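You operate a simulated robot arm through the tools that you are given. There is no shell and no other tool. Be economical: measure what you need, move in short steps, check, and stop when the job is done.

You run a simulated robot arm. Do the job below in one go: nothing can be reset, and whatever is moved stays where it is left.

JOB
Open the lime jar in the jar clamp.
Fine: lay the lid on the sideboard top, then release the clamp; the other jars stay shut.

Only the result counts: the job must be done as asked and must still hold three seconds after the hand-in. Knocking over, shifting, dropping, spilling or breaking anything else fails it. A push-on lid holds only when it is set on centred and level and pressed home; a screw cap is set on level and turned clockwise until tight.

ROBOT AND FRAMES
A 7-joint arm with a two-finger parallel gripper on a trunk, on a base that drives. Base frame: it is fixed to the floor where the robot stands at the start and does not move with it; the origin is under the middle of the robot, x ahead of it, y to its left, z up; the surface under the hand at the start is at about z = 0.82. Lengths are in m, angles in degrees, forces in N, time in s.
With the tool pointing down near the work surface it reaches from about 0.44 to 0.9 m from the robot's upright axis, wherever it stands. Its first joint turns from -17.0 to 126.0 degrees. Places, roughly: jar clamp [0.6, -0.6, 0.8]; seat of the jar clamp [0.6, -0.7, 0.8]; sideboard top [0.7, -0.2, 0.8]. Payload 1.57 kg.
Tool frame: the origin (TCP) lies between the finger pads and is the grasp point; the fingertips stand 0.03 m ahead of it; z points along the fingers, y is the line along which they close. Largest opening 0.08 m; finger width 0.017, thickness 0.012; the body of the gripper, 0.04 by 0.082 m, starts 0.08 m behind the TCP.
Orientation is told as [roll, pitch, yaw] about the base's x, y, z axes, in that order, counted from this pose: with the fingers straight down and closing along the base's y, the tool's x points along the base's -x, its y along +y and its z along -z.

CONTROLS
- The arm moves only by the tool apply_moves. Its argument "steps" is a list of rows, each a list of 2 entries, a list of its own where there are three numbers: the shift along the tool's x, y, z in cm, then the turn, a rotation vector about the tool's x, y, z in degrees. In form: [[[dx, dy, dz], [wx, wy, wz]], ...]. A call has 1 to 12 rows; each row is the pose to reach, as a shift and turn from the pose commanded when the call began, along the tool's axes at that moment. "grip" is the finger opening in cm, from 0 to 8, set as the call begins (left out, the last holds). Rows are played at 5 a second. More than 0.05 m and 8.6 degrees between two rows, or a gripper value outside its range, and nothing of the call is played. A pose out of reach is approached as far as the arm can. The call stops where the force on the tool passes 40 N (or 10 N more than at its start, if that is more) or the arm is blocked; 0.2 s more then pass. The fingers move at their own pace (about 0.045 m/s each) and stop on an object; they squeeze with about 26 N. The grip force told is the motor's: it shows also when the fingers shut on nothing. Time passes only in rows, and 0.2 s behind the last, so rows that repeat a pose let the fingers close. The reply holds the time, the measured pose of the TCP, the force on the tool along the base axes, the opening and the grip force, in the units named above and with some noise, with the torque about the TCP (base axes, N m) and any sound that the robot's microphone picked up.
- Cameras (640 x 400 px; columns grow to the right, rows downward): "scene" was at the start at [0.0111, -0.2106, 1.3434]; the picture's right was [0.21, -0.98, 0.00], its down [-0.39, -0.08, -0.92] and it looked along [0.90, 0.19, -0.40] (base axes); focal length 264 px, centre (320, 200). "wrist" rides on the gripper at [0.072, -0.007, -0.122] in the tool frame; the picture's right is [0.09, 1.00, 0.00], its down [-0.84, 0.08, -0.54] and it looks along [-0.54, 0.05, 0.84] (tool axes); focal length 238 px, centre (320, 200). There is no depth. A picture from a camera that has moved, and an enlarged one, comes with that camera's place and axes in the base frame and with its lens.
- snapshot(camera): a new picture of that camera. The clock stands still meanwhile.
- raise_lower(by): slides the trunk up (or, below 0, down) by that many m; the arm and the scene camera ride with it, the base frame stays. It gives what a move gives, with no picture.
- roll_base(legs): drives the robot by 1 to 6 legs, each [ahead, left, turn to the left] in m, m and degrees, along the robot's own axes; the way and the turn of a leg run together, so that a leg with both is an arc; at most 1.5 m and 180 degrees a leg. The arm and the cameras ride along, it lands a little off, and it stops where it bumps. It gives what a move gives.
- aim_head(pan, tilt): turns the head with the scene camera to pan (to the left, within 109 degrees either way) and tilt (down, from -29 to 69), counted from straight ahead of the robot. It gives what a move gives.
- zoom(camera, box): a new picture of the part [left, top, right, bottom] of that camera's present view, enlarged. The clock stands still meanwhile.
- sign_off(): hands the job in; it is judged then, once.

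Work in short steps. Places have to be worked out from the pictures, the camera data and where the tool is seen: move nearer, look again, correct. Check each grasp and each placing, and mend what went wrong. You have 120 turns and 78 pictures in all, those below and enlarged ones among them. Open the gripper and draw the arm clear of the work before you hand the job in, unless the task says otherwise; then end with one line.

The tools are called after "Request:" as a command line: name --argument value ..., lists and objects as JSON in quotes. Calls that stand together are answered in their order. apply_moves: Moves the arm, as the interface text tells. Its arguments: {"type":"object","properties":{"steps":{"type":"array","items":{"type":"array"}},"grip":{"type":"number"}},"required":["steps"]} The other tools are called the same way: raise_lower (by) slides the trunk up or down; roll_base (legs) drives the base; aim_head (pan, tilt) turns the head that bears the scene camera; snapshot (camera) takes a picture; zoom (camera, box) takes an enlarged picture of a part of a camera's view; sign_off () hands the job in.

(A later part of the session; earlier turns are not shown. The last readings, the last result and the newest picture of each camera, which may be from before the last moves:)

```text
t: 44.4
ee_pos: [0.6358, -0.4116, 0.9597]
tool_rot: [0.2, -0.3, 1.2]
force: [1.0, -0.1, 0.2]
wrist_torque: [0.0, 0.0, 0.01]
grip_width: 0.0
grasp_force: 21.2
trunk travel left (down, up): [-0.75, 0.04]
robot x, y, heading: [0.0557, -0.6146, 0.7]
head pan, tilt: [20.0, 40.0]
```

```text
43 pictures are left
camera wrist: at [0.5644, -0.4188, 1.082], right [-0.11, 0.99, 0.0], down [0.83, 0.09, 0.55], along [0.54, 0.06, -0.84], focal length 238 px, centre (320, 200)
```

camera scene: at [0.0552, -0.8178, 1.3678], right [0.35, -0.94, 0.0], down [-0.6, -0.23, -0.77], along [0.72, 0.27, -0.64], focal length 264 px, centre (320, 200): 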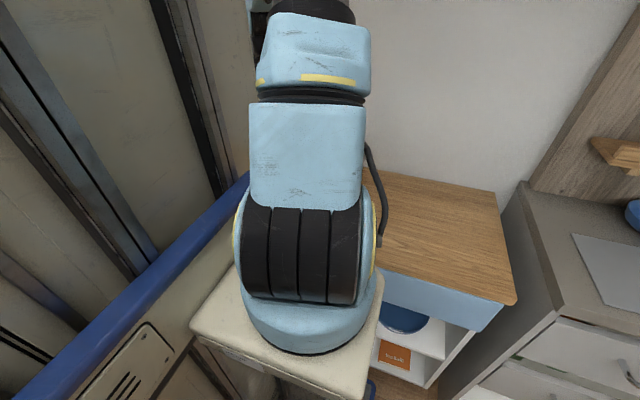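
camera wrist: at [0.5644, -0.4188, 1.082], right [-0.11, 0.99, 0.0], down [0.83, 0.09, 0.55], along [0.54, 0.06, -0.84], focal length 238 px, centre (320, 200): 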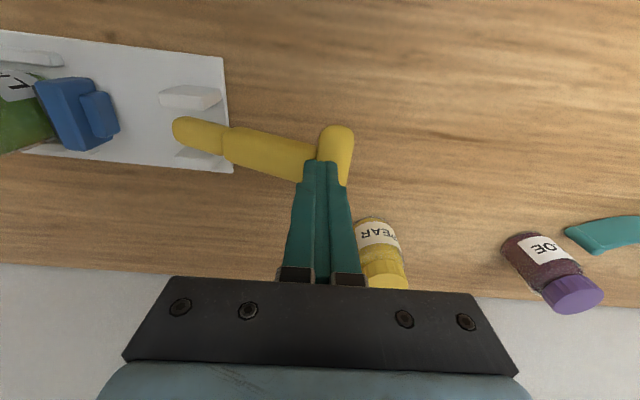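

The lever follows. I continue down the arc toward horizontal, watching the force.

Request:
apply_moves --steps '[[[0, 0.5, 1.3], [0, 0, 0]], [[0, 1.0, 2.6], [0, 0, 0]], [[0, 1.3, 3.9], [0, 0, 0]], [[0, 1.6, 5.1], [0, 0, 0]], [[0, 1.6, 5.1], [0, 0, 0]]]'

Request:
snapshot --camera "wrist"

```text
t: 45.6
ee_pos: [0.6343, -0.3939, 0.9084]
tool_rot: [0.0, -0.3, 1.3]
force: [-0.2, 0.0, -0.1]
wrist_torque: [-0.01, 0.02, -0.05]
grip_width: 0.0003
grasp_force: 21.8
trunk travel left (down, up): [-0.75, 0.04]
robot x, y, heading: [0.0513, -0.6123, 0.4]
head pan, tilt: [20.0, 40.0]
```

```text
42 pictures are left
camera wrist: at [0.5638, -0.4023, 1.0306], right [-0.11, 0.99, 0.0], down [0.83, 0.09, 0.55], along [0.54, 0.06, -0.84], focal length 238 px, centre (320, 200)
```

wrist: 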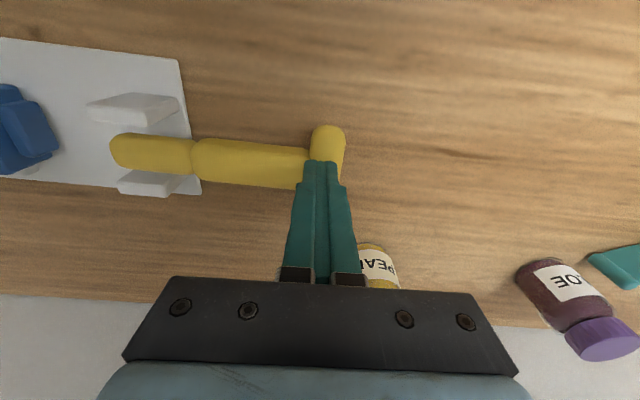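

Still no resistance at around 75°. I keep pressing straight down in small steps.

Request:
apply_moves --steps '[[[0, 0.2, 0.8], [0, 0, 0]], [[0, 0.3, 1.6], [0, 0, 0]], [[0, 0.3, 2.3], [0, 0, 0]], [[0, 0.3, 2.9], [0, 0, 0]], [[0, 0.3, 3.4], [0, 0, 0]], [[0, 0.3, 3.4], [0, 0, 0]]]'

Request:
snapshot --camera "wrist"

```text
t: 46.1
ee_pos: [0.6351, -0.3933, 0.9049]
tool_rot: [-0.1, -0.7, 1.1]
force: [-10.4, -10.3, 28.6]
wrist_torque: [-0.49, 0.34, -0.06]
grip_width: 0.0
grasp_force: 20.5
trunk travel left (down, up): [-0.75, 0.04]
robot x, y, heading: [0.0527, -0.6174, 0.5]
head pan, tilt: [20.0, 40.0]
stopped in row 2: the force on the tool passed its limit at 50 N (the readings are from after the stop); the commanded pose is now the measured one
```

```text
41 pictures are left
camera wrist: at [0.5632, -0.4013, 1.027], right [-0.11, 0.99, 0.0], down [0.83, 0.09, 0.55], along [0.55, 0.06, -0.83], focal length 238 px, centre (320, 200)
```

wrist: 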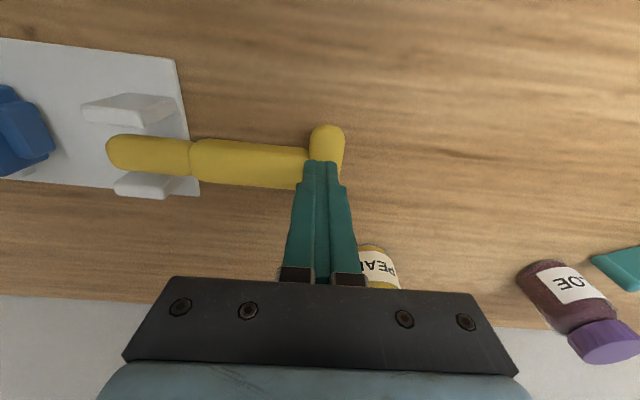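

It stopped hard at 50 N, so it's either fully closed or pinching. I rise and look at jaw and jar.

Request:
apply_moves --steps '[[[0, -0.5, -4], [0, 0, 0]], [[0, -3, -8], [0, 0, 0]], [[0, -6.5, -11], [0, 0, 0]], [[0, -10, -14], [0, 0, 0]], [[0, -13.5, -16], [0, 0, 0]], [[0, -17, -18], [0, 0, 0]], [[0, -17, -18], [0, 0, 0]]]'

Request:
zoom --camera "wrist" --box '[140, 0, 460, 200]'

```text
t: 47.7
ee_pos: [0.6387, -0.5619, 1.0841]
tool_rot: [-0.2, -0.5, 1.1]
force: [-0.9, 0.5, 0.9]
wrist_torque: [-0.02, -0.01, 0.0]
grip_width: 0.0
grasp_force: 20.7
trunk travel left (down, up): [-0.75, 0.04]
robot x, y, heading: [0.0531, -0.6134, 0.5]
head pan, tilt: [20.0, 40.0]
```

```text
2.00 times, centred on (300, 100) of wrist
camera zoom: at [0.5669, -0.5698, 1.2063], right [-0.11, 0.99, 0.0], down [0.83, 0.09, 0.55], along [0.55, 0.06, -0.84], focal length 477 px, centre (360, 400)
```

zoom: 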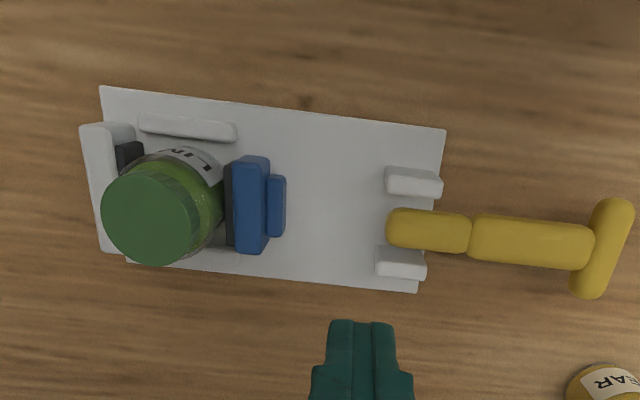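

The blue pad moved about 1.4 cm and now touches the jar, and the lever stays down, so it's clamped. The cap is at about (0.642,-0.682). I move above it while pre-turning the hand clockwise 80° to get a long unscrewing stroke.

Request:
apply_moves --steps '[[[0, -3, 0], [0, 0, 8]], [[0, -6, 0], [0, 0, 16]], [[-0.2, -9, 0], [0, 0, 24]], [[-0.3, -12, 0], [0, 0, 32]], [[-0.3, -12.1, 1], [0, 0, 40]], [[-0.3, -12.1, 2], [0, 0, 48]], [[-0.3, -12.1, 3], [0, 0, 56]], [[-0.3, -12.1, 4], [0, 0, 64]], [[-0.3, -12.1, 5], [0, 0, 72]], [[-0.3, -12.1, 5], [0, 0, 80]], [[-0.3, -12.1, 5], [0, 0, 80]]]' --grip 8

Request:
snapshot --camera "wrist"

```text
t: 50.1
ee_pos: [0.6442, -0.6852, 1.0333]
tool_rot: [0.4, -0.2, -79.2]
force: [-0.2, 0.5, -0.1]
wrist_torque: [-0.04, 0.01, -0.01]
grip_width: 0.0802
grasp_force: 0.0
trunk travel left (down, up): [-0.75, 0.04]
robot x, y, heading: [0.0544, -0.6135, 0.6]
head pan, tilt: [20.0, 40.0]
```

```text
39 pictures are left
camera wrist: at [0.6235, -0.615, 1.1554], right [0.96, 0.28, 0.01], down [0.23, -0.81, 0.54], along [0.16, -0.52, -0.84], focal length 238 px, centre (320, 200)
```

wrist: 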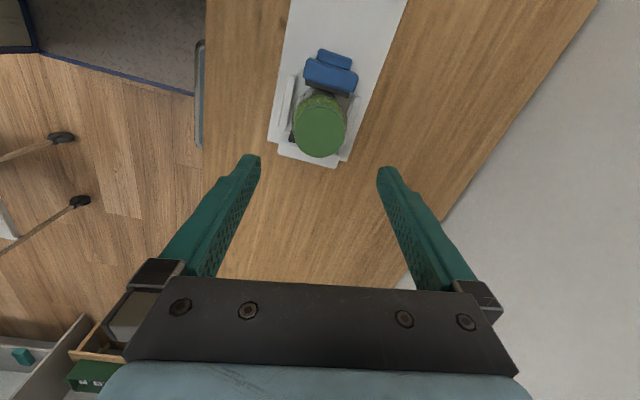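

The jar is snug between pads and jar cap at about (0.645,-0.682). I descend to the cap and close on it.

Request:
apply_moves --steps '[[[0.25, 0, 3], [0, 0, 0]], [[0.25, 0, 6], [0, 0, 0]], [[0.25, 0, 8.5], [0, 0, 0]], [[0.25, 0, 10.2], [0, 0, 0]], [[0.25, 0, 10.2], [0, 0, 0]]]'

Request:
apply_moves --steps '[[[0, 0, 0], [0, 0, 0]], [[0, 0, 0], [0, 0, 0]], [[0, 0, 0], [0, 0, 0]], [[0, 0, 0], [0, 0, 0]], [[0, 0, 0], [0, 0, 0]]]' --grip 0

Request:
snapshot --camera "wrist"

```text
t: 51.3
ee_pos: [0.6438, -0.6798, 0.9298]
tool_rot: [0.6, -0.2, -78.9]
force: [-0.2, 0.6, -0.3]
wrist_torque: [0.04, 0.05, 0.03]
grip_width: 0.0798
grasp_force: 0.0
trunk travel left (down, up): [-0.75, 0.04]
robot x, y, heading: [0.0517, -0.6154, 0.5]
head pan, tilt: [20.0, 40.0]
```

```text
t: 52.5
ee_pos: [0.6429, -0.6807, 0.9305]
tool_rot: [0.4, -0.2, -78.9]
force: [-7.7, -2.2, 0.0]
wrist_torque: [-0.07, 0.26, 0.0]
grip_width: 0.0485
grasp_force: 26.1
trunk travel left (down, up): [-0.75, 0.04]
robot x, y, heading: [0.0534, -0.6161, 0.5]
head pan, tilt: [20.0, 40.0]
```

```text
38 pictures are left
camera wrist: at [0.6231, -0.6107, 1.0533], right [0.96, 0.28, 0.01], down [0.23, -0.81, 0.54], along [0.16, -0.52, -0.84], focal length 238 px, centre (320, 200)
```

wrist: 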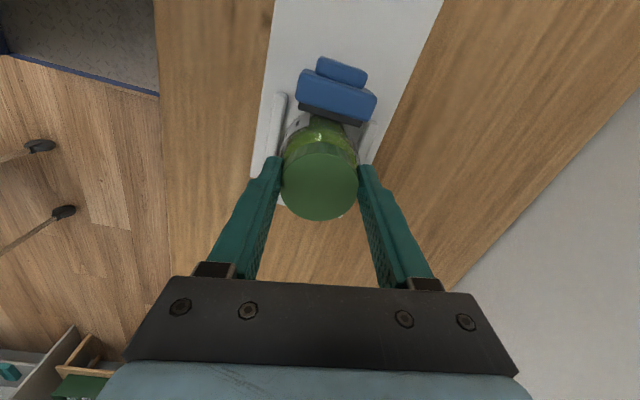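

The grip on the cap is 0.0485 with a slight side load, so I ease 2 mm toward -x. Then I turn counter-clockwise 40° as a trial.

Request:
apply_moves --steps '[[[0, -0.2, 0], [0, 0, 0]], [[0, -0.2, 0], [0, 0, -8]], [[0, -0.2, 0], [0, 0, -16]], [[0, -0.2, 0], [0, 0, -24]], [[0, -0.2, 0], [0, 0, -32]], [[0, -0.2, -0.05], [0, 0, -40]], [[0, -0.2, -0.05], [0, 0, -40]]]'

Request:
snapshot --camera "wrist"

```text
t: 54.1
ee_pos: [0.6403, -0.682, 0.9305]
tool_rot: [0.0, -0.3, -38.9]
force: [-13.9, -0.7, -4.2]
wrist_torque: [0.05, 0.42, -0.02]
grip_width: 0.0485
grasp_force: 26.1
trunk travel left (down, up): [-0.75, 0.04]
robot x, y, heading: [0.0528, -0.6204, 0.7]
head pan, tilt: [20.0, 40.0]
```

```text
37 pictures are left
camera wrist: at [0.5804, -0.642, 1.0536], right [0.55, 0.83, 0.0], down [0.7, -0.46, 0.55], along [0.46, -0.3, -0.84], focal length 238 px, centre (320, 200)
```

wrist: 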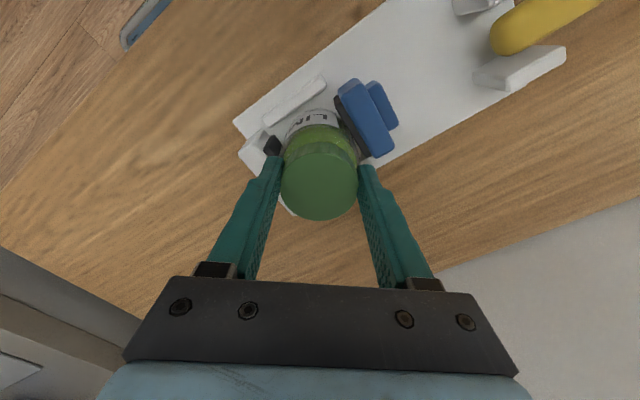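

Torque about z is nearly zero while turning. I check by zoom whether the cap turned or the whole jar.

Request:
zoom --camera "wrist" --box '[220, 60, 412, 180]'

```text
3.33 times, centred on (316, 120) of wrist
camera zoom: at [0.5804, -0.642, 1.0536], right [0.55, 0.83, 0.0], down [0.7, -0.46, 0.55], along [0.46, -0.3, -0.84], focal length 794 px, centre (333, 467)
```

zoom: 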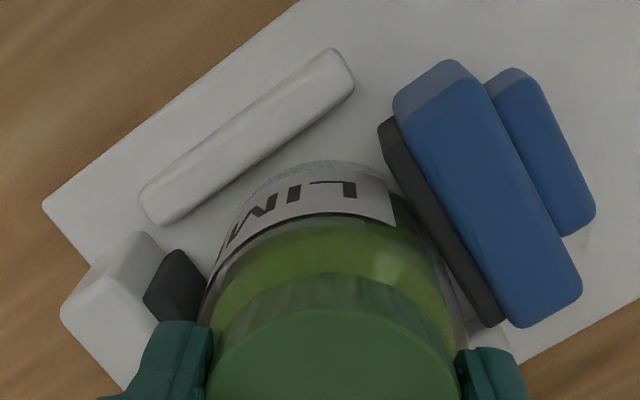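

The label still faces the same way, so the jar stays put and the cap turns. There's a -14 N side load, so I test a 2 mm shift toward -x.

Request:
apply_moves --steps '[[[0.15, -0.12, 0], [0, 0, 0]], [[0.15, -0.12, 0], [0, 0, 0]]]'

```text
t: 54.7
ee_pos: [0.6417, -0.6831, 0.9314]
tool_rot: [0.2, -0.4, -39.0]
force: [-6.7, -6.0, -14.3]
wrist_torque: [-0.1, 0.31, -0.05]
grip_width: 0.0485
grasp_force: 26.4
trunk travel left (down, up): [-0.75, 0.04]
robot x, y, heading: [0.053, -0.6159, 0.9]
head pan, tilt: [20.0, 40.0]
```

Side load halved. I continue turning counter-clockwise another 64°.

Request:
apply_moves --steps '[[[0, 0, 0], [0, 0, -8]], [[0, 0, 0], [0, 0, -16]], [[0, 0, 0], [0, 0, -24]], [[0, 0, 0], [0, 0, -32]], [[0, 0, 0], [0, 0, -40]], [[0, 0, 0], [0, 0, -48]], [[0, 0, 0], [0, 0, -56]], [[0, 0, 0], [0, 0, -64]]]'

Request:
zoom --camera "wrist" --box '[220, 80, 412, 200]'

```text
t: 56.1
ee_pos: [0.6388, -0.6875, 0.932]
tool_rot: [-0.4, -0.3, 6.9]
force: [1.1, -5.9, -0.8]
wrist_torque: [-0.16, -0.07, -0.01]
grip_width: 0.0481
grasp_force: 26.2
trunk travel left (down, up): [-0.75, 0.04]
robot x, y, heading: [0.0528, -0.6149, 0.6]
head pan, tilt: [20.0, 40.0]
stopped in row 6: the force on the tool passed its limit at 41 N (the readings are from after the stop); the commanded pose is now the measured one
```

```text
3.33 times, centred on (316, 140) of wrist
camera zoom: at [0.5688, -0.7006, 1.0541], right [-0.21, 0.98, -0.01], down [0.82, 0.18, 0.55], along [0.53, 0.11, -0.84], focal length 794 px, centre (333, 400)
```

zoom: 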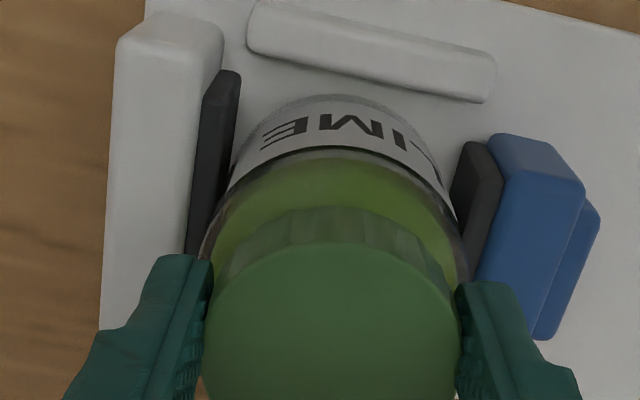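

Side load tripped the limit since the hand's axis isn't on the cap's axis. I open to let go and measure the centre anew.

Request:
apply_moves --steps '[[[0, 0, 0], [0, 0, 0]], [[0, 0, 0], [0, 0, 0]], [[0, 0, 0], [0, 0, 0]]]' --grip 7

Request:
snapshot --camera "wrist"

```text
t: 56.9
ee_pos: [0.6394, -0.6858, 0.9321]
tool_rot: [-0.4, -0.4, 7.0]
force: [0.1, 0.3, -1.0]
wrist_torque: [-0.01, 0.01, -0.02]
grip_width: 0.07
grasp_force: 0.2
trunk travel left (down, up): [-0.75, 0.04]
robot x, y, heading: [0.0527, -0.6112, 0.7]
head pan, tilt: [20.0, 40.0]
```

```text
34 pictures are left
camera wrist: at [0.5689, -0.6994, 1.0541], right [-0.21, 0.98, -0.01], down [0.82, 0.18, 0.55], along [0.54, 0.11, -0.84], focal length 238 px, centre (320, 200)
```

wrist: 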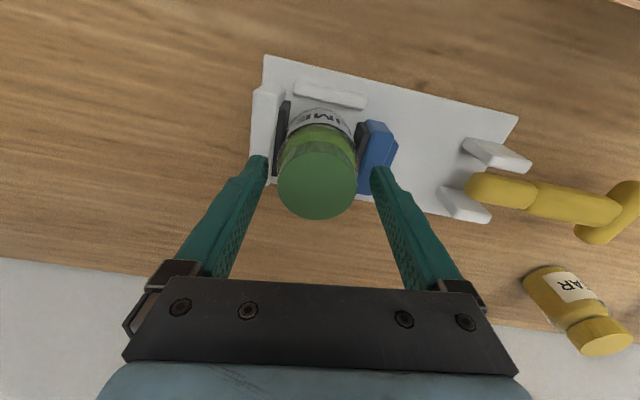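

Averaging reactions and the view, the cap's axis is at about (0.638,-0.688). I recentre by 2 mm, level the tool, and close again.

Request:
apply_moves --steps '[[[0.17, -0.2, 0.05], [-0.4, 0.4, 0]], [[0.17, -0.2, 0.05], [-0.4, 0.4, 0]]]'

Request:
apply_moves --steps '[[[0, 0, 0], [0, 0, 0]], [[0, 0, 0], [0, 0, 0]], [[0, 0, 0], [0, 0, 0]], [[0, 0, 0], [0, 0, 0]]]' --grip 0

```text
t: 57.5
ee_pos: [0.6379, -0.6869, 0.9303]
tool_rot: [0.1, 0.1, 6.9]
force: [0.0, -0.2, -0.4]
wrist_torque: [-0.02, 0.0, 0.03]
grip_width: 0.07
grasp_force: 0.0
trunk travel left (down, up): [-0.75, 0.04]
robot x, y, heading: [0.0536, -0.6147, 0.6]
head pan, tilt: [20.0, 40.0]
```

```text
t: 58.5
ee_pos: [0.6387, -0.6865, 0.9297]
tool_rot: [0.0, 0.1, 6.9]
force: [0.2, 3.9, -0.1]
wrist_torque: [0.04, 0.02, 0.03]
grip_width: 0.0484
grasp_force: 25.7
trunk travel left (down, up): [-0.75, 0.04]
robot x, y, heading: [0.0541, -0.6154, 0.5]
head pan, tilt: [20.0, 40.0]
```

Centred well now (4 N). I turn counter-clockwise 72°.

Request:
apply_moves --steps '[[[0, 0.05, 0], [0, 0, -6]], [[0, 0.05, 0], [0, 0, -12]], [[0, 0.05, 0], [0, 0, -18]], [[0, 0.05, 0], [0, 0, -24]], [[0, 0.05, 0], [0, 0, -30]], [[0, 0.05, -0.02], [0, 0, -36]], [[0, 0.05, -0.02], [0, 0, -44]], [[0, 0.05, -0.02], [0, 0, -52]], [[0, 0.05, -0.02], [0, 0, -60]], [[0, 0.05, -0.03], [0, 0, -66]], [[0, 0.05, -0.03], [0, 0, -72]]]'

Request:
snapshot --camera "wrist"

```text
t: 60.2
ee_pos: [0.6412, -0.6929, 0.9314]
tool_rot: [-0.2, -0.1, 54.7]
force: [4.6, -4.6, -3.4]
wrist_torque: [-0.15, -0.1, -0.05]
grip_width: 0.0484
grasp_force: 26.3
trunk travel left (down, up): [-0.75, 0.04]
robot x, y, heading: [0.0543, -0.6174, 0.8]
head pan, tilt: [20.0, 40.0]
stopped in row 8: the force on the tool passed its limit at 41 N (the readings are from after the stop); the commanded pose is now the measured one
```

```text
33 pictures are left
camera wrist: at [0.6052, -0.7532, 1.0543], right [-0.87, 0.5, 0.0], down [0.42, 0.73, 0.54], along [0.27, 0.47, -0.84], focal length 238 px, centre (320, 200)
```

wrist: 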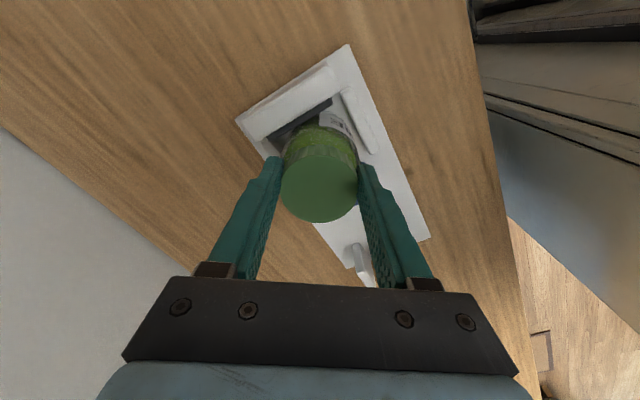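

The hand's path while turning fits a circle: the cap's axis lies about 6–7 mm from the TCP on the side away from the camera, i.e. at about (0.645,-0.687). I open, shift 7 mm along -tool x, and regrasp.

Request:
apply_moves --steps '[[[0, 0, 0], [0, 0, 0]], [[0, 0, 0], [0, 0, 0]], [[-0.7, 0, 0], [0, 0, 0]], [[-0.7, 0, 0], [0, 0, 0]]]' --grip 7

Request:
snapshot --camera "wrist"

Request:
apply_moves --steps '[[[0, 0, 0], [0, 0, 0]], [[0, 0, 0], [0, 0, 0]], [[0, 0, 0], [0, 0, 0]], [[0, 0, 0], [0, 0, 0]]]' --grip 0

```text
t: 61.2
ee_pos: [0.6447, -0.6845, 0.9317]
tool_rot: [-0.3, 0.0, 54.7]
force: [-0.8, 0.6, 0.2]
wrist_torque: [-0.03, 0.0, 0.03]
grip_width: 0.0702
grasp_force: 0.0
trunk travel left (down, up): [-0.75, 0.04]
robot x, y, heading: [0.0524, -0.6173, 0.7]
head pan, tilt: [20.0, 40.0]
```

```text
32 pictures are left
camera wrist: at [0.6083, -0.7464, 1.0547], right [-0.87, 0.5, 0.0], down [0.42, 0.73, 0.54], along [0.27, 0.47, -0.84], focal length 238 px, centre (320, 200)
```

wrist: 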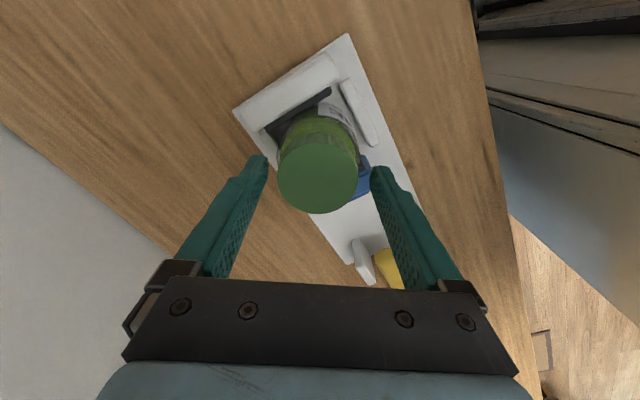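

```text
t: 62.2
ee_pos: [0.6457, -0.6854, 0.9314]
tool_rot: [-0.2, 0.1, 54.8]
force: [9.3, -10.4, 0.1]
wrist_torque: [-0.25, -0.14, 0.02]
grip_width: 0.0486
grasp_force: 26.2
trunk travel left (down, up): [-0.75, 0.04]
robot x, y, heading: [0.0506, -0.6181, 0.4]
head pan, tilt: [20.0, 40.0]
```

Side force 14 N along the closing axis; I ease 1.5 mm that way and turn counter-clockwise 48°.

Request:
apply_moves --steps '[[[0, -0.15, 0], [0, 0, 0]], [[0, -0.15, 0], [0, 0, -6]], [[0, -0.15, 0], [0, 0, -12]], [[0, -0.15, 0], [0, 0, -18]], [[0, -0.15, 0], [0, 0, -24]], [[0, -0.15, 0], [0, 0, -30]], [[0, -0.15, -0.02], [0, 0, -36]], [[0, -0.15, -0.02], [0, 0, -42]], [[0, -0.15, -0.02], [0, 0, -48]], [[0, -0.15, -0.02], [0, 0, -48]]]'

Request:
snapshot --camera "wrist"

```text
t: 64.4
ee_pos: [0.6451, -0.6855, 0.9322]
tool_rot: [0.0, 0.1, 102.8]
force: [-7.8, -4.7, 1.4]
wrist_torque: [-0.13, 0.17, -0.01]
grip_width: 0.0484
grasp_force: 26.4
trunk travel left (down, up): [-0.75, 0.04]
robot x, y, heading: [0.051, -0.6186, 0.5]
head pan, tilt: [20.0, 40.0]
```

```text
31 pictures are left
camera wrist: at [0.6678, -0.7535, 1.0552], right [-0.95, -0.31, 0.0], down [-0.26, 0.8, 0.54], along [-0.17, 0.51, -0.84], focal length 238 px, centre (320, 200)
```

wrist: 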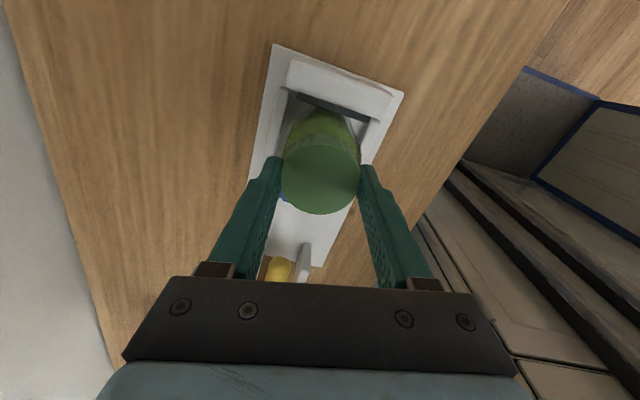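

Stable this time. I keep turning counter-clockwise another 48°, letting it rise a touch.

Request:
apply_moves --steps '[[[0, 0, 0], [0, 0, -6]], [[0, 0, 0], [0, 0, -12]], [[0, 0, 0], [0, 0, -18]], [[0, 0, 0], [0, 0, -24]], [[0, 0, -0.02], [0, 0, -30]], [[0, 0, -0.02], [0, 0, -36]], [[0, 0, -0.04], [0, 0, -42]], [[0, 0, -0.04], [0, 0, -48]], [[0, 0, -0.04], [0, 0, -48]]]'

```text
t: 66.4
ee_pos: [0.6445, -0.6858, 0.9333]
tool_rot: [0.1, 0.2, 150.8]
force: [-15.2, -7.8, -3.8]
wrist_torque: [-0.11, 0.36, 0.03]
grip_width: 0.0481
grasp_force: 25.9
trunk travel left (down, up): [-0.75, 0.04]
robot x, y, heading: [0.0504, -0.6161, 0.6]
head pan, tilt: [20.0, 40.0]
```

Yaw is 151° and z has crept up 2 mm. I try a gentle 4 mm lift to see whether the lid is free.

Request:
apply_moves --steps '[[[0, 0, -0.1], [0, 0, 0]], [[0, 0, -0.2], [0, 0, 0]], [[0, 0, -0.3], [0, 0, 0]], [[0, 0, -0.4], [0, 0, 0]]]'

```text
t: 67.4
ee_pos: [0.6448, -0.6857, 0.935]
tool_rot: [0.1, 0.1, 150.6]
force: [-11.9, -11.1, -22.2]
wrist_torque: [-0.04, 0.11, -0.02]
grip_width: 0.0481
grasp_force: 25.8
trunk travel left (down, up): [-0.75, 0.04]
robot x, y, heading: [0.0558, -0.6149, 0.6]
head pan, tilt: [20.0, 40.0]
```

22 N of pull without release, so it's still threaded. I open, lower 3 mm, and turn the hand back clockwise for another stroke.

Request:
apply_moves --steps '[[[0, 0, 0], [0, 0, 0]], [[0, 0, 0], [0, 0, 0]], [[0, 0, 0.3], [0, 0, 8]], [[0, 0, 0.3], [0, 0, 16]], [[0, 0, 0.3], [0, 0, 24]], [[0, 0, 0.3], [0, 0, 32]], [[0, 0, 0.3], [0, 0, 40]], [[0, 0, 0.3], [0, 0, 48]], [[0, 0, 0.3], [0, 0, 56]], [[0, 0, 0.3], [0, 0, 64]], [[0, 0, 0.3], [0, 0, 72]], [[0, 0, 0.3], [0, 0, 80]]]' --grip 7.5

Request:
apply_moves --steps '[[[0, 0, 0], [0, 0, 8]], [[0, 0, 0], [0, 0, 16]], [[0, 0, 0], [0, 0, 24]], [[0, 0, 0], [0, 0, 32]], [[0, 0, 0], [0, 0, 40]], [[0, 0, 0], [0, 0, 48]], [[0, 0, 0], [0, 0, 56]], [[0, 0, 0], [0, 0, 64]], [[0, 0, 0], [0, 0, 70]], [[0, 0, 0], [0, 0, 70]]]'

Request:
snapshot --camera "wrist"

```text
t: 70.0
ee_pos: [0.6465, -0.6858, 0.9341]
tool_rot: [-0.2, 0.1, 70.7]
force: [-0.8, 0.5, 0.0]
wrist_torque: [-0.03, 0.01, 0.01]
grip_width: 0.0751
grasp_force: 0.0
trunk travel left (down, up): [-0.75, 0.04]
robot x, y, heading: [0.0535, -0.6142, 0.3]
head pan, tilt: [20.0, 40.0]
```

```text
t: 72.2
ee_pos: [0.6448, -0.6848, 0.9321]
tool_rot: [-0.1, -0.1, 0.6]
force: [-0.5, 0.0, -0.4]
wrist_torque: [0.01, -0.02, 0.02]
grip_width: 0.0752
grasp_force: 0.1
trunk travel left (down, up): [-0.75, 0.04]
robot x, y, heading: [0.054, -0.6173, 0.7]
head pan, tilt: [20.0, 40.0]
```

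```text
30 pictures are left
camera wrist: at [0.5742, -0.6922, 1.0557], right [-0.1, 0.99, 0.0], down [0.83, 0.09, 0.54], along [0.54, 0.05, -0.84], focal length 238 px, centre (320, 200)
```

wrist: 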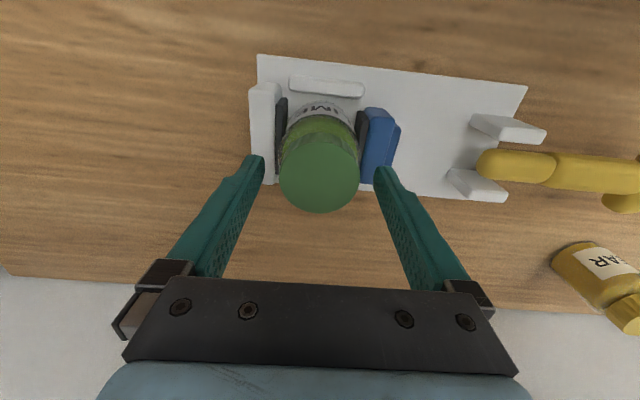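

I turn further back to -79° yaw and lower 4 mm for a deeper grip on the cap, then close.

Request:
apply_moves --steps '[[[0, 0, 0], [0, 0, 8]], [[0, 0, 0], [0, 0, 16]], [[0, 0, 0], [0, 0, 24]], [[0, 0, 0], [0, 0, 32]], [[0, 0, 0], [0, 0, 40]], [[0, 0, 0], [0, 0, 48]], [[0, 0, 0], [0, 0, 56]], [[0, 0, 0], [0, 0, 64]], [[0, 0, 0], [0, 0, 72]], [[0, 0, 0.2], [0, 0, 79]], [[0, 0, 0.4], [0, 0, 79]], [[0, 0, 0.4], [0, 0, 79]]]'

Request:
apply_moves --steps '[[[0, 0, 0], [0, 0, 0]], [[0, 0, 0], [0, 0, 0]], [[0, 0, 0], [0, 0, 0]], [[0, 0, 0], [0, 0, 0]]]' --grip 0

Request:
zoom --camera "wrist" --box '[240, 100, 400, 200]'

```text
t: 74.8
ee_pos: [0.6456, -0.6858, 0.9289]
tool_rot: [0.1, -0.2, -78.3]
force: [0.6, 0.4, -0.1]
wrist_torque: [-0.03, -0.02, 0.0]
grip_width: 0.075
grasp_force: 0.0
trunk travel left (down, up): [-0.75, 0.04]
robot x, y, heading: [0.0566, -0.6176, 0.6]
head pan, tilt: [20.0, 40.0]
```

```text
t: 75.8
ee_pos: [0.6449, -0.6861, 0.9298]
tool_rot: [0.1, -0.3, -78.2]
force: [-5.2, 0.2, -0.1]
wrist_torque: [0.01, 0.15, 0.01]
grip_width: 0.0494
grasp_force: 25.9
trunk travel left (down, up): [-0.75, 0.04]
robot x, y, heading: [0.0518, -0.6179, 0.7]
head pan, tilt: [20.0, 40.0]
```

```text
4.00 times, centred on (320, 150) of wrist
camera zoom: at [0.6241, -0.6156, 1.0522], right [0.96, 0.29, 0.0], down [0.25, -0.8, 0.54], along [0.16, -0.52, -0.84], focal length 953 px, centre (320, 400)
```

zoom: 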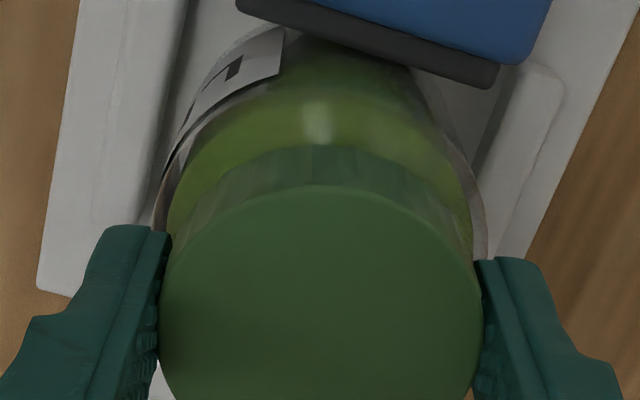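

Grip 0.0494, force small. I make the second stroke counter-clockwise.

Request:
apply_moves --steps '[[[0, -0.05, 0], [0, 0, -7]], [[0, -0.05, 0], [0, 0, -14]], [[0, -0.05, 0], [0, 0, -21]], [[0, -0.05, 0], [0, 0, -28]], [[0, -0.05, 0], [0, 0, -35]], [[0, -0.05, 0], [0, 0, -42]], [[0, -0.05, 0], [0, 0, -49]], [[0, -0.05, 0], [0, 0, -56]], [[0, -0.05, 0], [0, 0, -63]], [[0, -0.05, -0.05], [0, 0, -70]], [[0, -0.05, -0.05], [0, 0, -77]], [[0, -0.05, -0.05], [0, 0, -84]]]'

Request:
apply_moves --steps '[[[0, 0, 0], [0, 0, -7]], [[0, 0, 0], [0, 0, -14]], [[0, 0, 0], [0, 0, -21]], [[0, 0, 0], [0, 0, -28]], [[0, 0, 0], [0, 0, -35]], [[0, 0, -0.05], [0, 0, -42]], [[0, 0, -0.05], [0, 0, -49]], [[0, 0, -0.05], [0, 0, -56]], [[0, 0, -0.05], [0, 0, -63]], [[0, 0, -0.1], [0, 0, -70]], [[0, 0, -0.1], [0, 0, -77]], [[0, 0, -0.1], [0, 0, -84]]]'

```text
t: 78.4
ee_pos: [0.6457, -0.6846, 0.9298]
tool_rot: [-0.2, -0.1, 5.8]
force: [-13.7, -7.2, 12.1]
wrist_torque: [-0.05, 0.14, -0.05]
grip_width: 0.0496
grasp_force: 26.5
trunk travel left (down, up): [-0.75, 0.04]
robot x, y, heading: [0.0511, -0.6157, 0.3]
head pan, tilt: [20.0, 40.0]
```

```text
t: 81.0
ee_pos: [0.647, -0.6846, 0.9312]
tool_rot: [-0.2, 0.1, 89.8]
force: [-0.5, 0.7, -0.3]
wrist_torque: [-0.02, 0.0, -0.01]
grip_width: 0.0497
grasp_force: 26.2
trunk travel left (down, up): [-0.75, 0.04]
robot x, y, heading: [0.0574, -0.6191, 0.6]
head pan, tilt: [20.0, 40.0]
```

Upward push built up, then all forces vanished, so the lid seems to have come off its thread. I lift gently 1.5 cm.

Request:
apply_moves --steps '[[[0, 0, -0.3], [0, 0, 0]], [[0, 0, -0.7], [0, 0, 0]], [[0, 0, -1.2], [0, 0, 0]], [[0, 0, -2], [0, 0, 0]], [[0, 0, -2], [0, 0, 0]]]'

Request:
snapshot --camera "wrist"

```text
t: 82.2
ee_pos: [0.645, -0.6856, 0.9507]
tool_rot: [-0.1, 0.2, 89.8]
force: [-0.2, -0.6, 0.1]
wrist_torque: [0.0, -0.02, 0.01]
grip_width: 0.0494
grasp_force: 26.0
trunk travel left (down, up): [-0.75, 0.04]
robot x, y, heading: [0.051, -0.6186, 1.1]
head pan, tilt: [20.0, 40.0]
```

```text
28 pictures are left
camera wrist: at [0.652, -0.7569, 1.0742], right [-1.0, -0.09, 0.0], down [-0.07, 0.84, 0.54], along [-0.05, 0.54, -0.84], focal length 238 px, centre (320, 200)
```

wrist: 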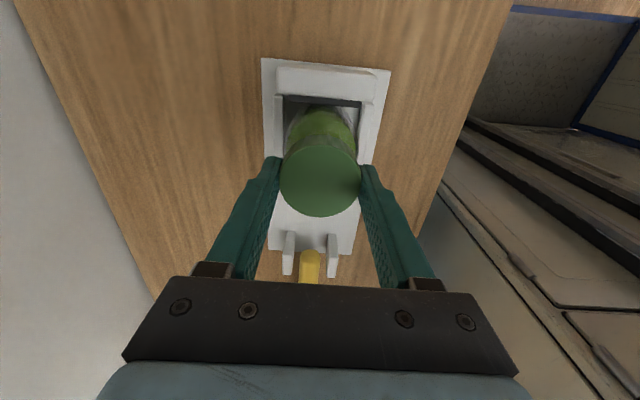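

The lid came off and is in the hand. I lift it clear and carry it left at height, turning the hand back on the way.

Request:
apply_moves --steps '[[[0, 0, -4], [0, 0, 0]], [[0, 0, -8], [0, 0, 0]], [[-3, 0, -9], [0, 0, 8]], [[-7, 0, -9], [0, 0, 16]], [[-11, 0, -9], [0, 0, 24]], [[-15, 0, -9], [0, 0, 32]], [[-19, 0, -9], [0, 0, 40]], [[-23, 0, -9], [0, 0, 48]], [[-27, 0, -9], [0, 0, 56]], [[-31, 0, -9], [0, 0, 64]], [[-35, 0, -9], [0, 0, 72]], [[-39, 0, -9], [0, 0, 80]]]'

Request:
snapshot --camera "wrist"

```text
t: 84.8
ee_pos: [0.6452, -0.2944, 1.04]
tool_rot: [-0.1, -0.1, 9.6]
force: [-0.1, -0.1, -0.5]
wrist_torque: [0.04, -0.01, 0.02]
grip_width: 0.0498
grasp_force: 25.8
trunk travel left (down, up): [-0.75, 0.04]
robot x, y, heading: [0.0511, -0.619, 0.7]
head pan, tilt: [20.0, 40.0]
```

```text
27 pictures are left
camera wrist: at [0.576, -0.3125, 1.1627], right [-0.26, 0.97, 0.0], down [0.81, 0.22, 0.54], along [0.53, 0.14, -0.84], focal length 238 px, centre (320, 200)
```

wrist: 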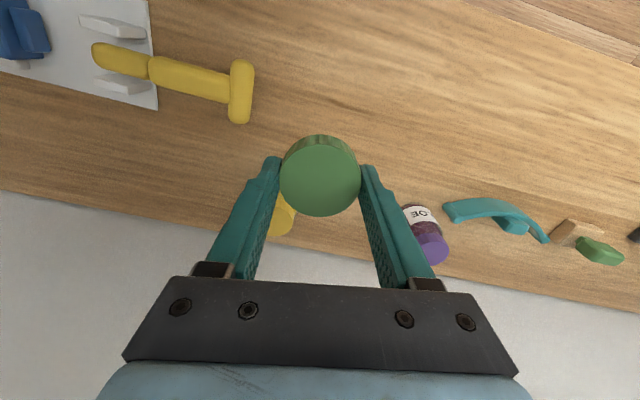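

The lid is held well. I go to the free spot near (0.625,-0.21) and lower to z≈0.885.

Request:
apply_moves --steps '[[[0.3, 4, 1], [0, 0, 0]], [[0.6, 8.2, 3], [0, 0, 0]], [[0.6, 8.2, 7], [0, 0, 0]], [[0.6, 8.2, 11], [0, 0, 0]], [[0.6, 8.2, 14], [0, 0, 0]], [[0.6, 8.2, 15.5], [0, 0, 0]], [[0.6, 8.2, 15.5], [0, 0, 0]]]'

Request:
snapshot --camera "wrist"

```text
t: 86.4
ee_pos: [0.6285, -0.246, 0.8671]
tool_rot: [-0.1, -0.1, 9.7]
force: [0.9, 0.9, -0.1]
wrist_torque: [-0.02, -0.02, 0.02]
grip_width: 0.0496
grasp_force: 26.0
out of reach, approached as far as the arm can: row 2, 3, 4, 5, 6, 7
trunk travel left (down, up): [-0.75, 0.04]
robot x, y, heading: [0.0526, -0.6177, 0.7]
head pan, tilt: [20.0, 40.0]
```

```text
26 pictures are left
camera wrist: at [0.5588, -0.2632, 0.9899], right [-0.26, 0.97, 0.0], down [0.81, 0.22, 0.54], along [0.53, 0.14, -0.84], focal length 238 px, centre (320, 200)
```

wrist: 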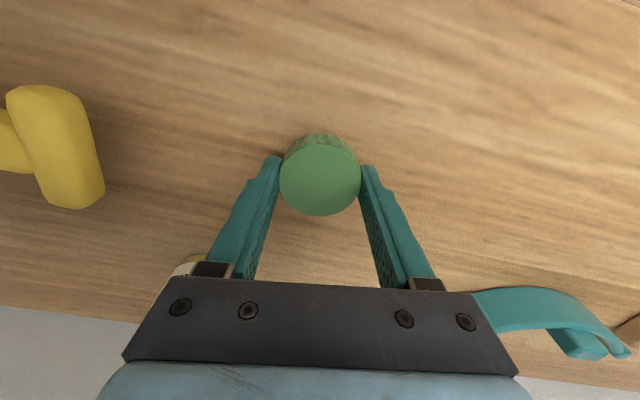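

It was slightly out of reach and stopped at (0.629,-0.246,0.867), which is itself a free spot. I bring the command back to it.

Request:
apply_moves --steps '[[[0, -2, 0], [0, 0, 0]], [[0, -4, 0], [0, 0, 0]], [[0, -4, 0], [0, 0, 0]]]'

```text
t: 87.2
ee_pos: [0.636, -0.2841, 0.8687]
tool_rot: [-0.1, -0.1, 9.7]
force: [0.6, -1.1, 0.8]
wrist_torque: [0.03, 0.02, 0.04]
grip_width: 0.05
grasp_force: 26.2
trunk travel left (down, up): [-0.75, 0.04]
robot x, y, heading: [0.0488, -0.6198, 0.6]
head pan, tilt: [20.0, 40.0]
```

The command equals the reached pose. I move back 3 cm to +y and lower slowly onto the top.

Request:
apply_moves --steps '[[[0, 1.5, 0], [0, 0, 0]], [[0, 3, 0.3], [0, 0, 0]], [[0, 3, 0.7], [0, 0, 0]], [[0, 3, 1.0], [0, 0, 0]], [[0, 3, 1.3], [0, 0, 0]], [[0, 3, 1.6], [0, 0, 0]], [[0, 3, 1.6], [0, 0, 0]]]'

```text
t: 88.8
ee_pos: [0.6316, -0.2532, 0.8528]
tool_rot: [-0.2, -0.2, 9.7]
force: [0.6, 0.0, -0.2]
wrist_torque: [-0.02, 0.0, -0.01]
grip_width: 0.0497
grasp_force: 26.2
trunk travel left (down, up): [-0.75, 0.04]
robot x, y, heading: [0.0517, -0.6169, 0.9]
head pan, tilt: [20.0, 40.0]
```

No contact yet with tips at about 0.823. I go down in 1 mm steps.

Request:
apply_moves --steps '[[[0, 0, 0.1], [0, 0, 0]], [[0, 0, 0.2], [0, 0, 0]], [[0, 0, 0.3], [0, 0, 0]], [[0, 0, 0.4], [0, 0, 0]], [[0, 0, 0.4], [0, 0, 0]]]'

Request:
zoom --camera "wrist" --box '[240, 100, 400, 200]'

```text
t: 90.0
ee_pos: [0.6316, -0.254, 0.8499]
tool_rot: [-0.1, -0.1, 9.7]
force: [0.8, -2.9, 9.3]
wrist_torque: [0.16, 0.11, 0.04]
grip_width: 0.0495
grasp_force: 26.1
trunk travel left (down, up): [-0.75, 0.04]
robot x, y, heading: [0.0544, -0.6165, 0.6]
head pan, tilt: [20.0, 40.0]
```

```text
4.00 times, centred on (320, 150) of wrist
camera zoom: at [0.5622, -0.2723, 0.9729], right [-0.26, 0.97, 0.0], down [0.81, 0.22, 0.54], along [0.53, 0.14, -0.84], focal length 953 px, centre (320, 400)
```

zoom: 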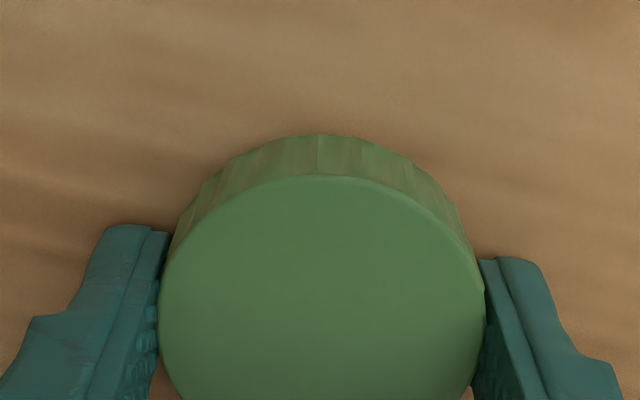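

It touches the top with 9 N. I ease up 1 mm, open, and rise.

Request:
apply_moves --steps '[[[0, 0, -0.15], [0, 0, 0]], [[0, 0, -0.15], [0, 0, 0]], [[0, 0, -0.15], [0, 0, 0]], [[0, 0, -0.15], [0, 0, 0]]]' --grip 7

Request:
apply_moves --steps '[[[0, 0, -2], [0, 0, 0]], [[0, 0, -5], [0, 0, 0]], [[0, 0, -9], [0, 0, 0]], [[0, 0, -13], [0, 0, 0]], [[0, 0, -17], [0, 0, 0]]]'

Request:
snapshot --camera "wrist"

```text
t: 91.0
ee_pos: [0.6328, -0.2547, 0.8512]
tool_rot: [-0.2, 0.0, 9.7]
force: [-0.2, 0.8, -0.5]
wrist_torque: [-0.01, 0.01, -0.03]
grip_width: 0.0701
grasp_force: 0.0
trunk travel left (down, up): [-0.75, 0.04]
robot x, y, heading: [0.0501, -0.6191, 0.5]
head pan, tilt: [20.0, 40.0]
```

```text
t: 92.2
ee_pos: [0.6305, -0.2565, 1.0202]
tool_rot: [-0.2, -0.1, 9.8]
force: [0.7, -0.5, 0.3]
wrist_torque: [-0.04, 0.02, -0.01]
grip_width: 0.0701
grasp_force: 0.0
trunk travel left (down, up): [-0.75, 0.04]
robot x, y, heading: [0.0538, -0.6145, 0.7]
head pan, tilt: [20.0, 40.0]
```

```text
24 pictures are left
camera wrist: at [0.5608, -0.2738, 1.1432], right [-0.26, 0.97, 0.0], down [0.81, 0.22, 0.54], along [0.53, 0.14, -0.84], focal length 238 px, centre (320, 200)
```

wrist: 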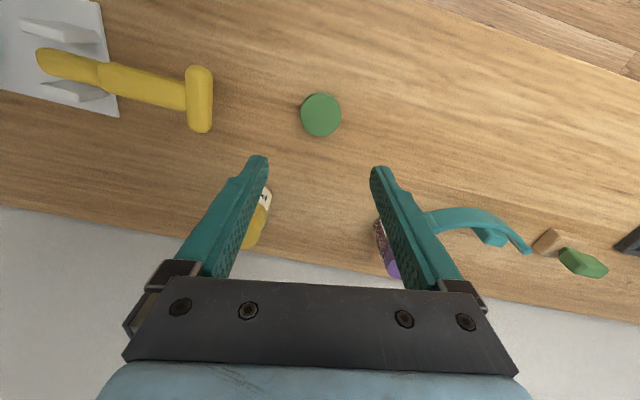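

The lid lies flat at about (0.63,-0.25). Now to release the clamp: I'll grip the lever's stem just inboard of the T (about (0.64,-0.413,0.87)), closing along x, so I move above it turning the hand to 90°.

Request:
apply_moves --steps '[[[0.2, -2, 0], [0, 0, -8]], [[0.4, -4, 0], [0, 0, -16]], [[0.6, -6, 0], [0, 0, -24]], [[0.8, -8, 0], [0, 0, -32]], [[1, -10, 0], [0, 0, -40]], [[1.2, -12, 0], [0, 0, -48]], [[1.4, -13, 0], [0, 0, -56]], [[1.6, -14, 0], [0, 0, -64]], [[1.7, -15, 1], [0, 0, -72]], [[1.7, -15.8, 3], [0, 0, -80]], [[1.7, -15.8, 5], [0, 0, -80]], [[1.7, -15.8, 5], [0, 0, -80]]]' --grip 7

Request:
snapshot --camera "wrist"

```text
t: 94.8
ee_pos: [0.642, -0.4119, 0.9704]
tool_rot: [-0.1, 0.1, 89.7]
force: [0.0, 0.4, -0.3]
wrist_torque: [0.02, -0.03, -0.01]
grip_width: 0.0701
grasp_force: 0.1
trunk travel left (down, up): [-0.75, 0.04]
robot x, y, heading: [0.0504, -0.6167, 0.3]
head pan, tilt: [20.0, 40.0]
```

```text
23 pictures are left
camera wrist: at [0.6482, -0.484, 1.0937], right [-1.0, -0.09, 0.0], down [-0.08, 0.84, 0.54], along [-0.05, 0.54, -0.84], focal length 238 px, centre (320, 200)
```

wrist: 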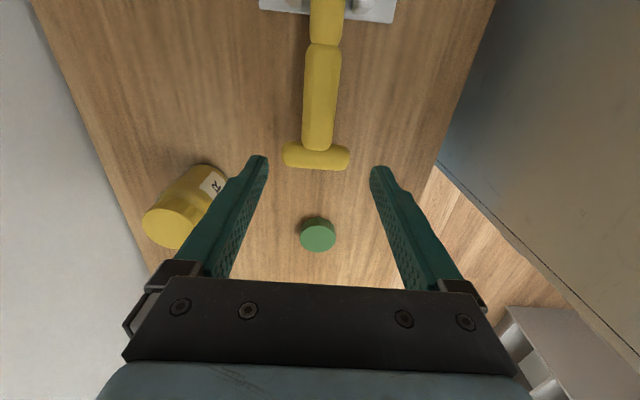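

T is at about (0.644,-0.393); I take the stem at y≈-0.421. I lower astride it and close.

Request:
apply_moves --steps '[[[0.9, -0.2, 3], [0, 0, 0]], [[0.9, -0.2, 6], [0, 0, 0]], [[0.9, -0.2, 8], [0, 0, 0]], [[0.9, -0.2, 9.2], [0, 0, 0]], [[0.9, -0.2, 9.2], [0, 0, 0]]]'

Request:
apply_moves --steps '[[[0, 0, 0], [0, 0, 0]], [[0, 0, 0], [0, 0, 0]], [[0, 0, 0], [0, 0, 0]], [[0, 0, 0], [0, 0, 0]], [[0, 0, 0], [0, 0, 0]]]' --grip 0

Request:
snapshot --camera "wrist"

```text
t: 96.0
ee_pos: [0.6448, -0.4224, 0.878]
tool_rot: [-0.1, 0.1, 89.7]
force: [-0.5, -0.4, 0.2]
wrist_torque: [-0.02, 0.03, -0.02]
grip_width: 0.0699
grasp_force: 0.0
trunk travel left (down, up): [-0.75, 0.04]
robot x, y, heading: [0.0517, -0.6137, 0.5]
head pan, tilt: [20.0, 40.0]
```

```text
t: 97.2
ee_pos: [0.6443, -0.4233, 0.879]
tool_rot: [-0.3, 0.1, 89.7]
force: [7.7, 0.8, -0.6]
wrist_torque: [0.03, 0.17, 0.28]
grip_width: 0.0293
grasp_force: 38.0
trunk travel left (down, up): [-0.75, 0.04]
robot x, y, heading: [0.0507, -0.6169, 0.5]
head pan, tilt: [20.0, 40.0]
```

```text
22 pictures are left
camera wrist: at [0.6509, -0.4933, 1.0021], right [-1.0, -0.09, 0.0], down [-0.08, 0.84, 0.54], along [-0.04, 0.54, -0.84], focal length 238 px, centre (320, 200)
```

wrist: 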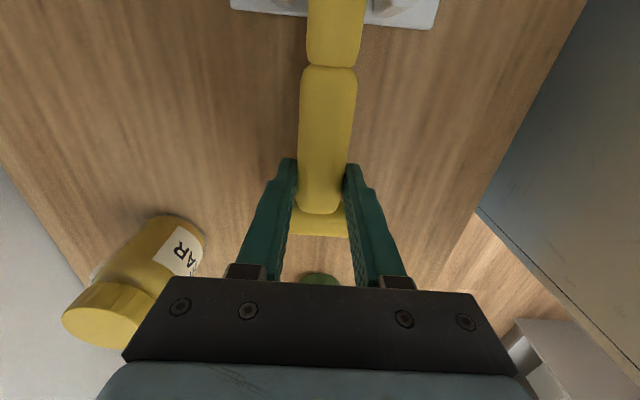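

The stem is gripped (0.029). I lift it along its arc, turning the tool with it, first by 24°.

Request:
apply_moves --steps '[[[0.3, 0, -0.7], [0, -4, 0]], [[0.65, 0, -1.45], [0, -8, 0]], [[1.05, 0, -2.1], [0, -12, 0]], [[1.5, 0, -2.8], [0, -16, 0]], [[2.0, 0, -3.4], [0, -20, 0]], [[2.5, 0, -4.0], [0, -24, 0]], [[2.5, 0, -4.0], [0, -24, 0]]]'

Request:
snapshot --camera "wrist"

```text
t: 98.3
ee_pos: [0.6446, -0.4324, 0.9089]
tool_rot: [-0.4, -17.3, 90.0]
force: [3.9, 5.1, -0.1]
wrist_torque: [0.12, 0.58, -0.08]
grip_width: 0.0296
grasp_force: 39.6
trunk travel left (down, up): [-0.75, 0.04]
robot x, y, heading: [0.0507, -0.6139, 0.5]
head pan, tilt: [20.0, 40.0]
stopped in row 5: the force on the tool passed its limit at 41 N (the readings are from after the stop); the commanded pose is now the measured one
```

```text
21 pictures are left
camera wrist: at [0.6507, -0.537, 1.0055], right [-1.0, -0.09, -0.03], down [-0.08, 0.64, 0.77], along [-0.04, 0.76, -0.64], focal length 238 px, centre (320, 200)
```

wrist: 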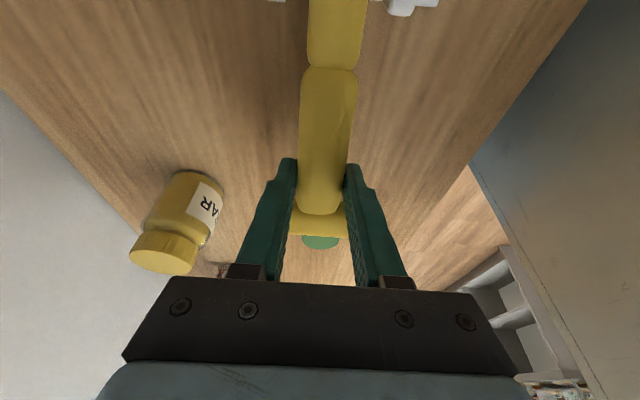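

The lever followed 17° with the grip holding; the fit puts the pivot at (y -0.526, z 0.864). I continue on the corrected arc.

Request:
apply_moves --steps '[[[0.13, 0, -0.72], [0, -4, 0]], [[0.31, 0, -1.42], [0, -8, 0]], [[0.54, 0, -2.1], [0, -12, 0]], [[0.81, 0, -2.79], [0, -16, 0]], [[1.14, 0, -3.43], [0, -20, 0]], [[1.5, 0, -4.06], [0, -24, 0]], [[1.5, 0, -4.06], [0, -24, 0]]]'

```text
t: 99.9
ee_pos: [0.6439, -0.4597, 0.9447]
tool_rot: [-0.4, -41.4, 90.2]
force: [10.1, 3.0, 7.7]
wrist_torque: [-0.29, 0.83, 0.15]
grip_width: 0.0294
grasp_force: 39.0
trunk travel left (down, up): [-0.75, 0.04]
robot x, y, heading: [0.0509, -0.619, 0.5]
head pan, tilt: [20.0, 40.0]
```

Going well (58% of the way). I finish the arc toward its open stop.

Request:
apply_moves --steps '[[[0.14, 0, -0.72], [0, -4, 0]], [[0.33, 0, -1.42], [0, -8, 0]], [[0.57, 0, -2.1], [0, -12, 0]], [[0.87, 0, -2.78], [0, -16, 0]], [[1.2, 0, -3.4], [0, -20, 0]], [[1.39, 0, -3.73], [0, -22, 0]]]'

Request:
snapshot --camera "wrist"

```text
t: 101.3
ee_pos: [0.6443, -0.4933, 0.9627]
tool_rot: [-1.0, -63.4, 90.7]
force: [16.3, 12.3, 18.3]
wrist_torque: [0.47, 0.7, 0.21]
grip_width: 0.029
grasp_force: 38.8
trunk travel left (down, up): [-0.75, 0.04]
robot x, y, heading: [0.0512, -0.6161, 0.6]
head pan, tilt: [20.0, 40.0]
```

```text
20 pictures are left
camera wrist: at [0.6511, -0.6347, 0.9554], right [-1.0, -0.04, -0.09], down [-0.09, -0.11, 0.99], along [-0.05, 0.99, 0.11], focal length 238 px, centre (320, 200)
```

wrist: 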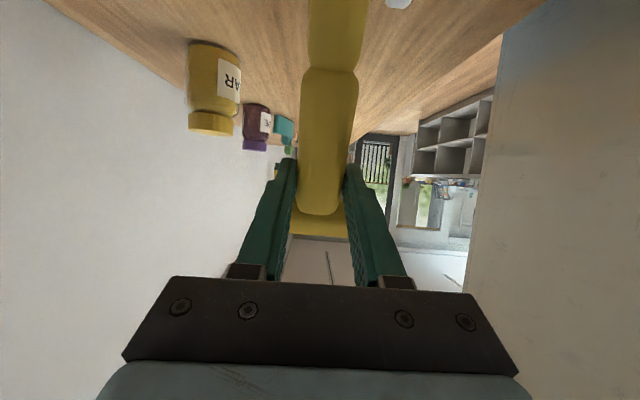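

The lever is rotated 63° in all, back at its open stop. I open the fingers, back off along the tool axis 5 cm, then check.

Request:
apply_moves --steps '[[[0, 0, 0], [0, 0, 0]], [[0, 0, 0], [0, 0, 0]], [[0, 0, 0], [0, 0, 0]], [[0, 0, -2], [0, 0, 0]], [[-0.5, 0, -4], [0, 0, 0]], [[-1, 0, -6], [0, 0, 0]]]' --grip 7

Request:
snapshot --camera "wrist"

```text
t: 102.7
ee_pos: [0.6445, -0.5424, 1.0]
tool_rot: [-0.9, -63.1, 90.6]
force: [0.5, -0.1, 0.7]
wrist_torque: [-0.02, 0.0, 0.03]
grip_width: 0.07
grasp_force: 0.1
trunk travel left (down, up): [-0.75, 0.04]
robot x, y, heading: [0.0513, -0.6168, 0.7]
head pan, tilt: [20.0, 40.0]
```

```text
19 pictures are left
camera wrist: at [0.6508, -0.683, 0.9912], right [-1.0, -0.04, -0.09], down [-0.08, -0.11, 0.99], along [-0.05, 0.99, 0.1], focal length 238 px, centre (320, 200)
```

wrist: 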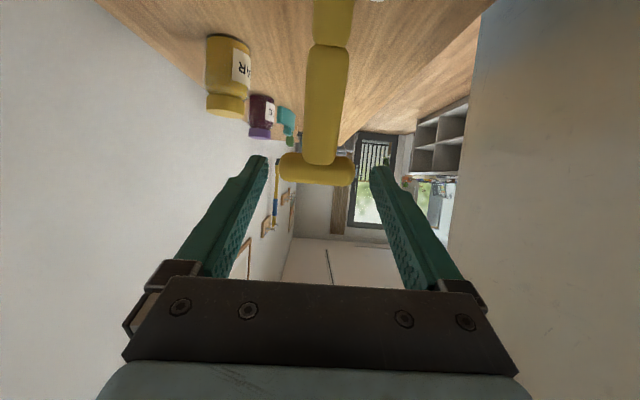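

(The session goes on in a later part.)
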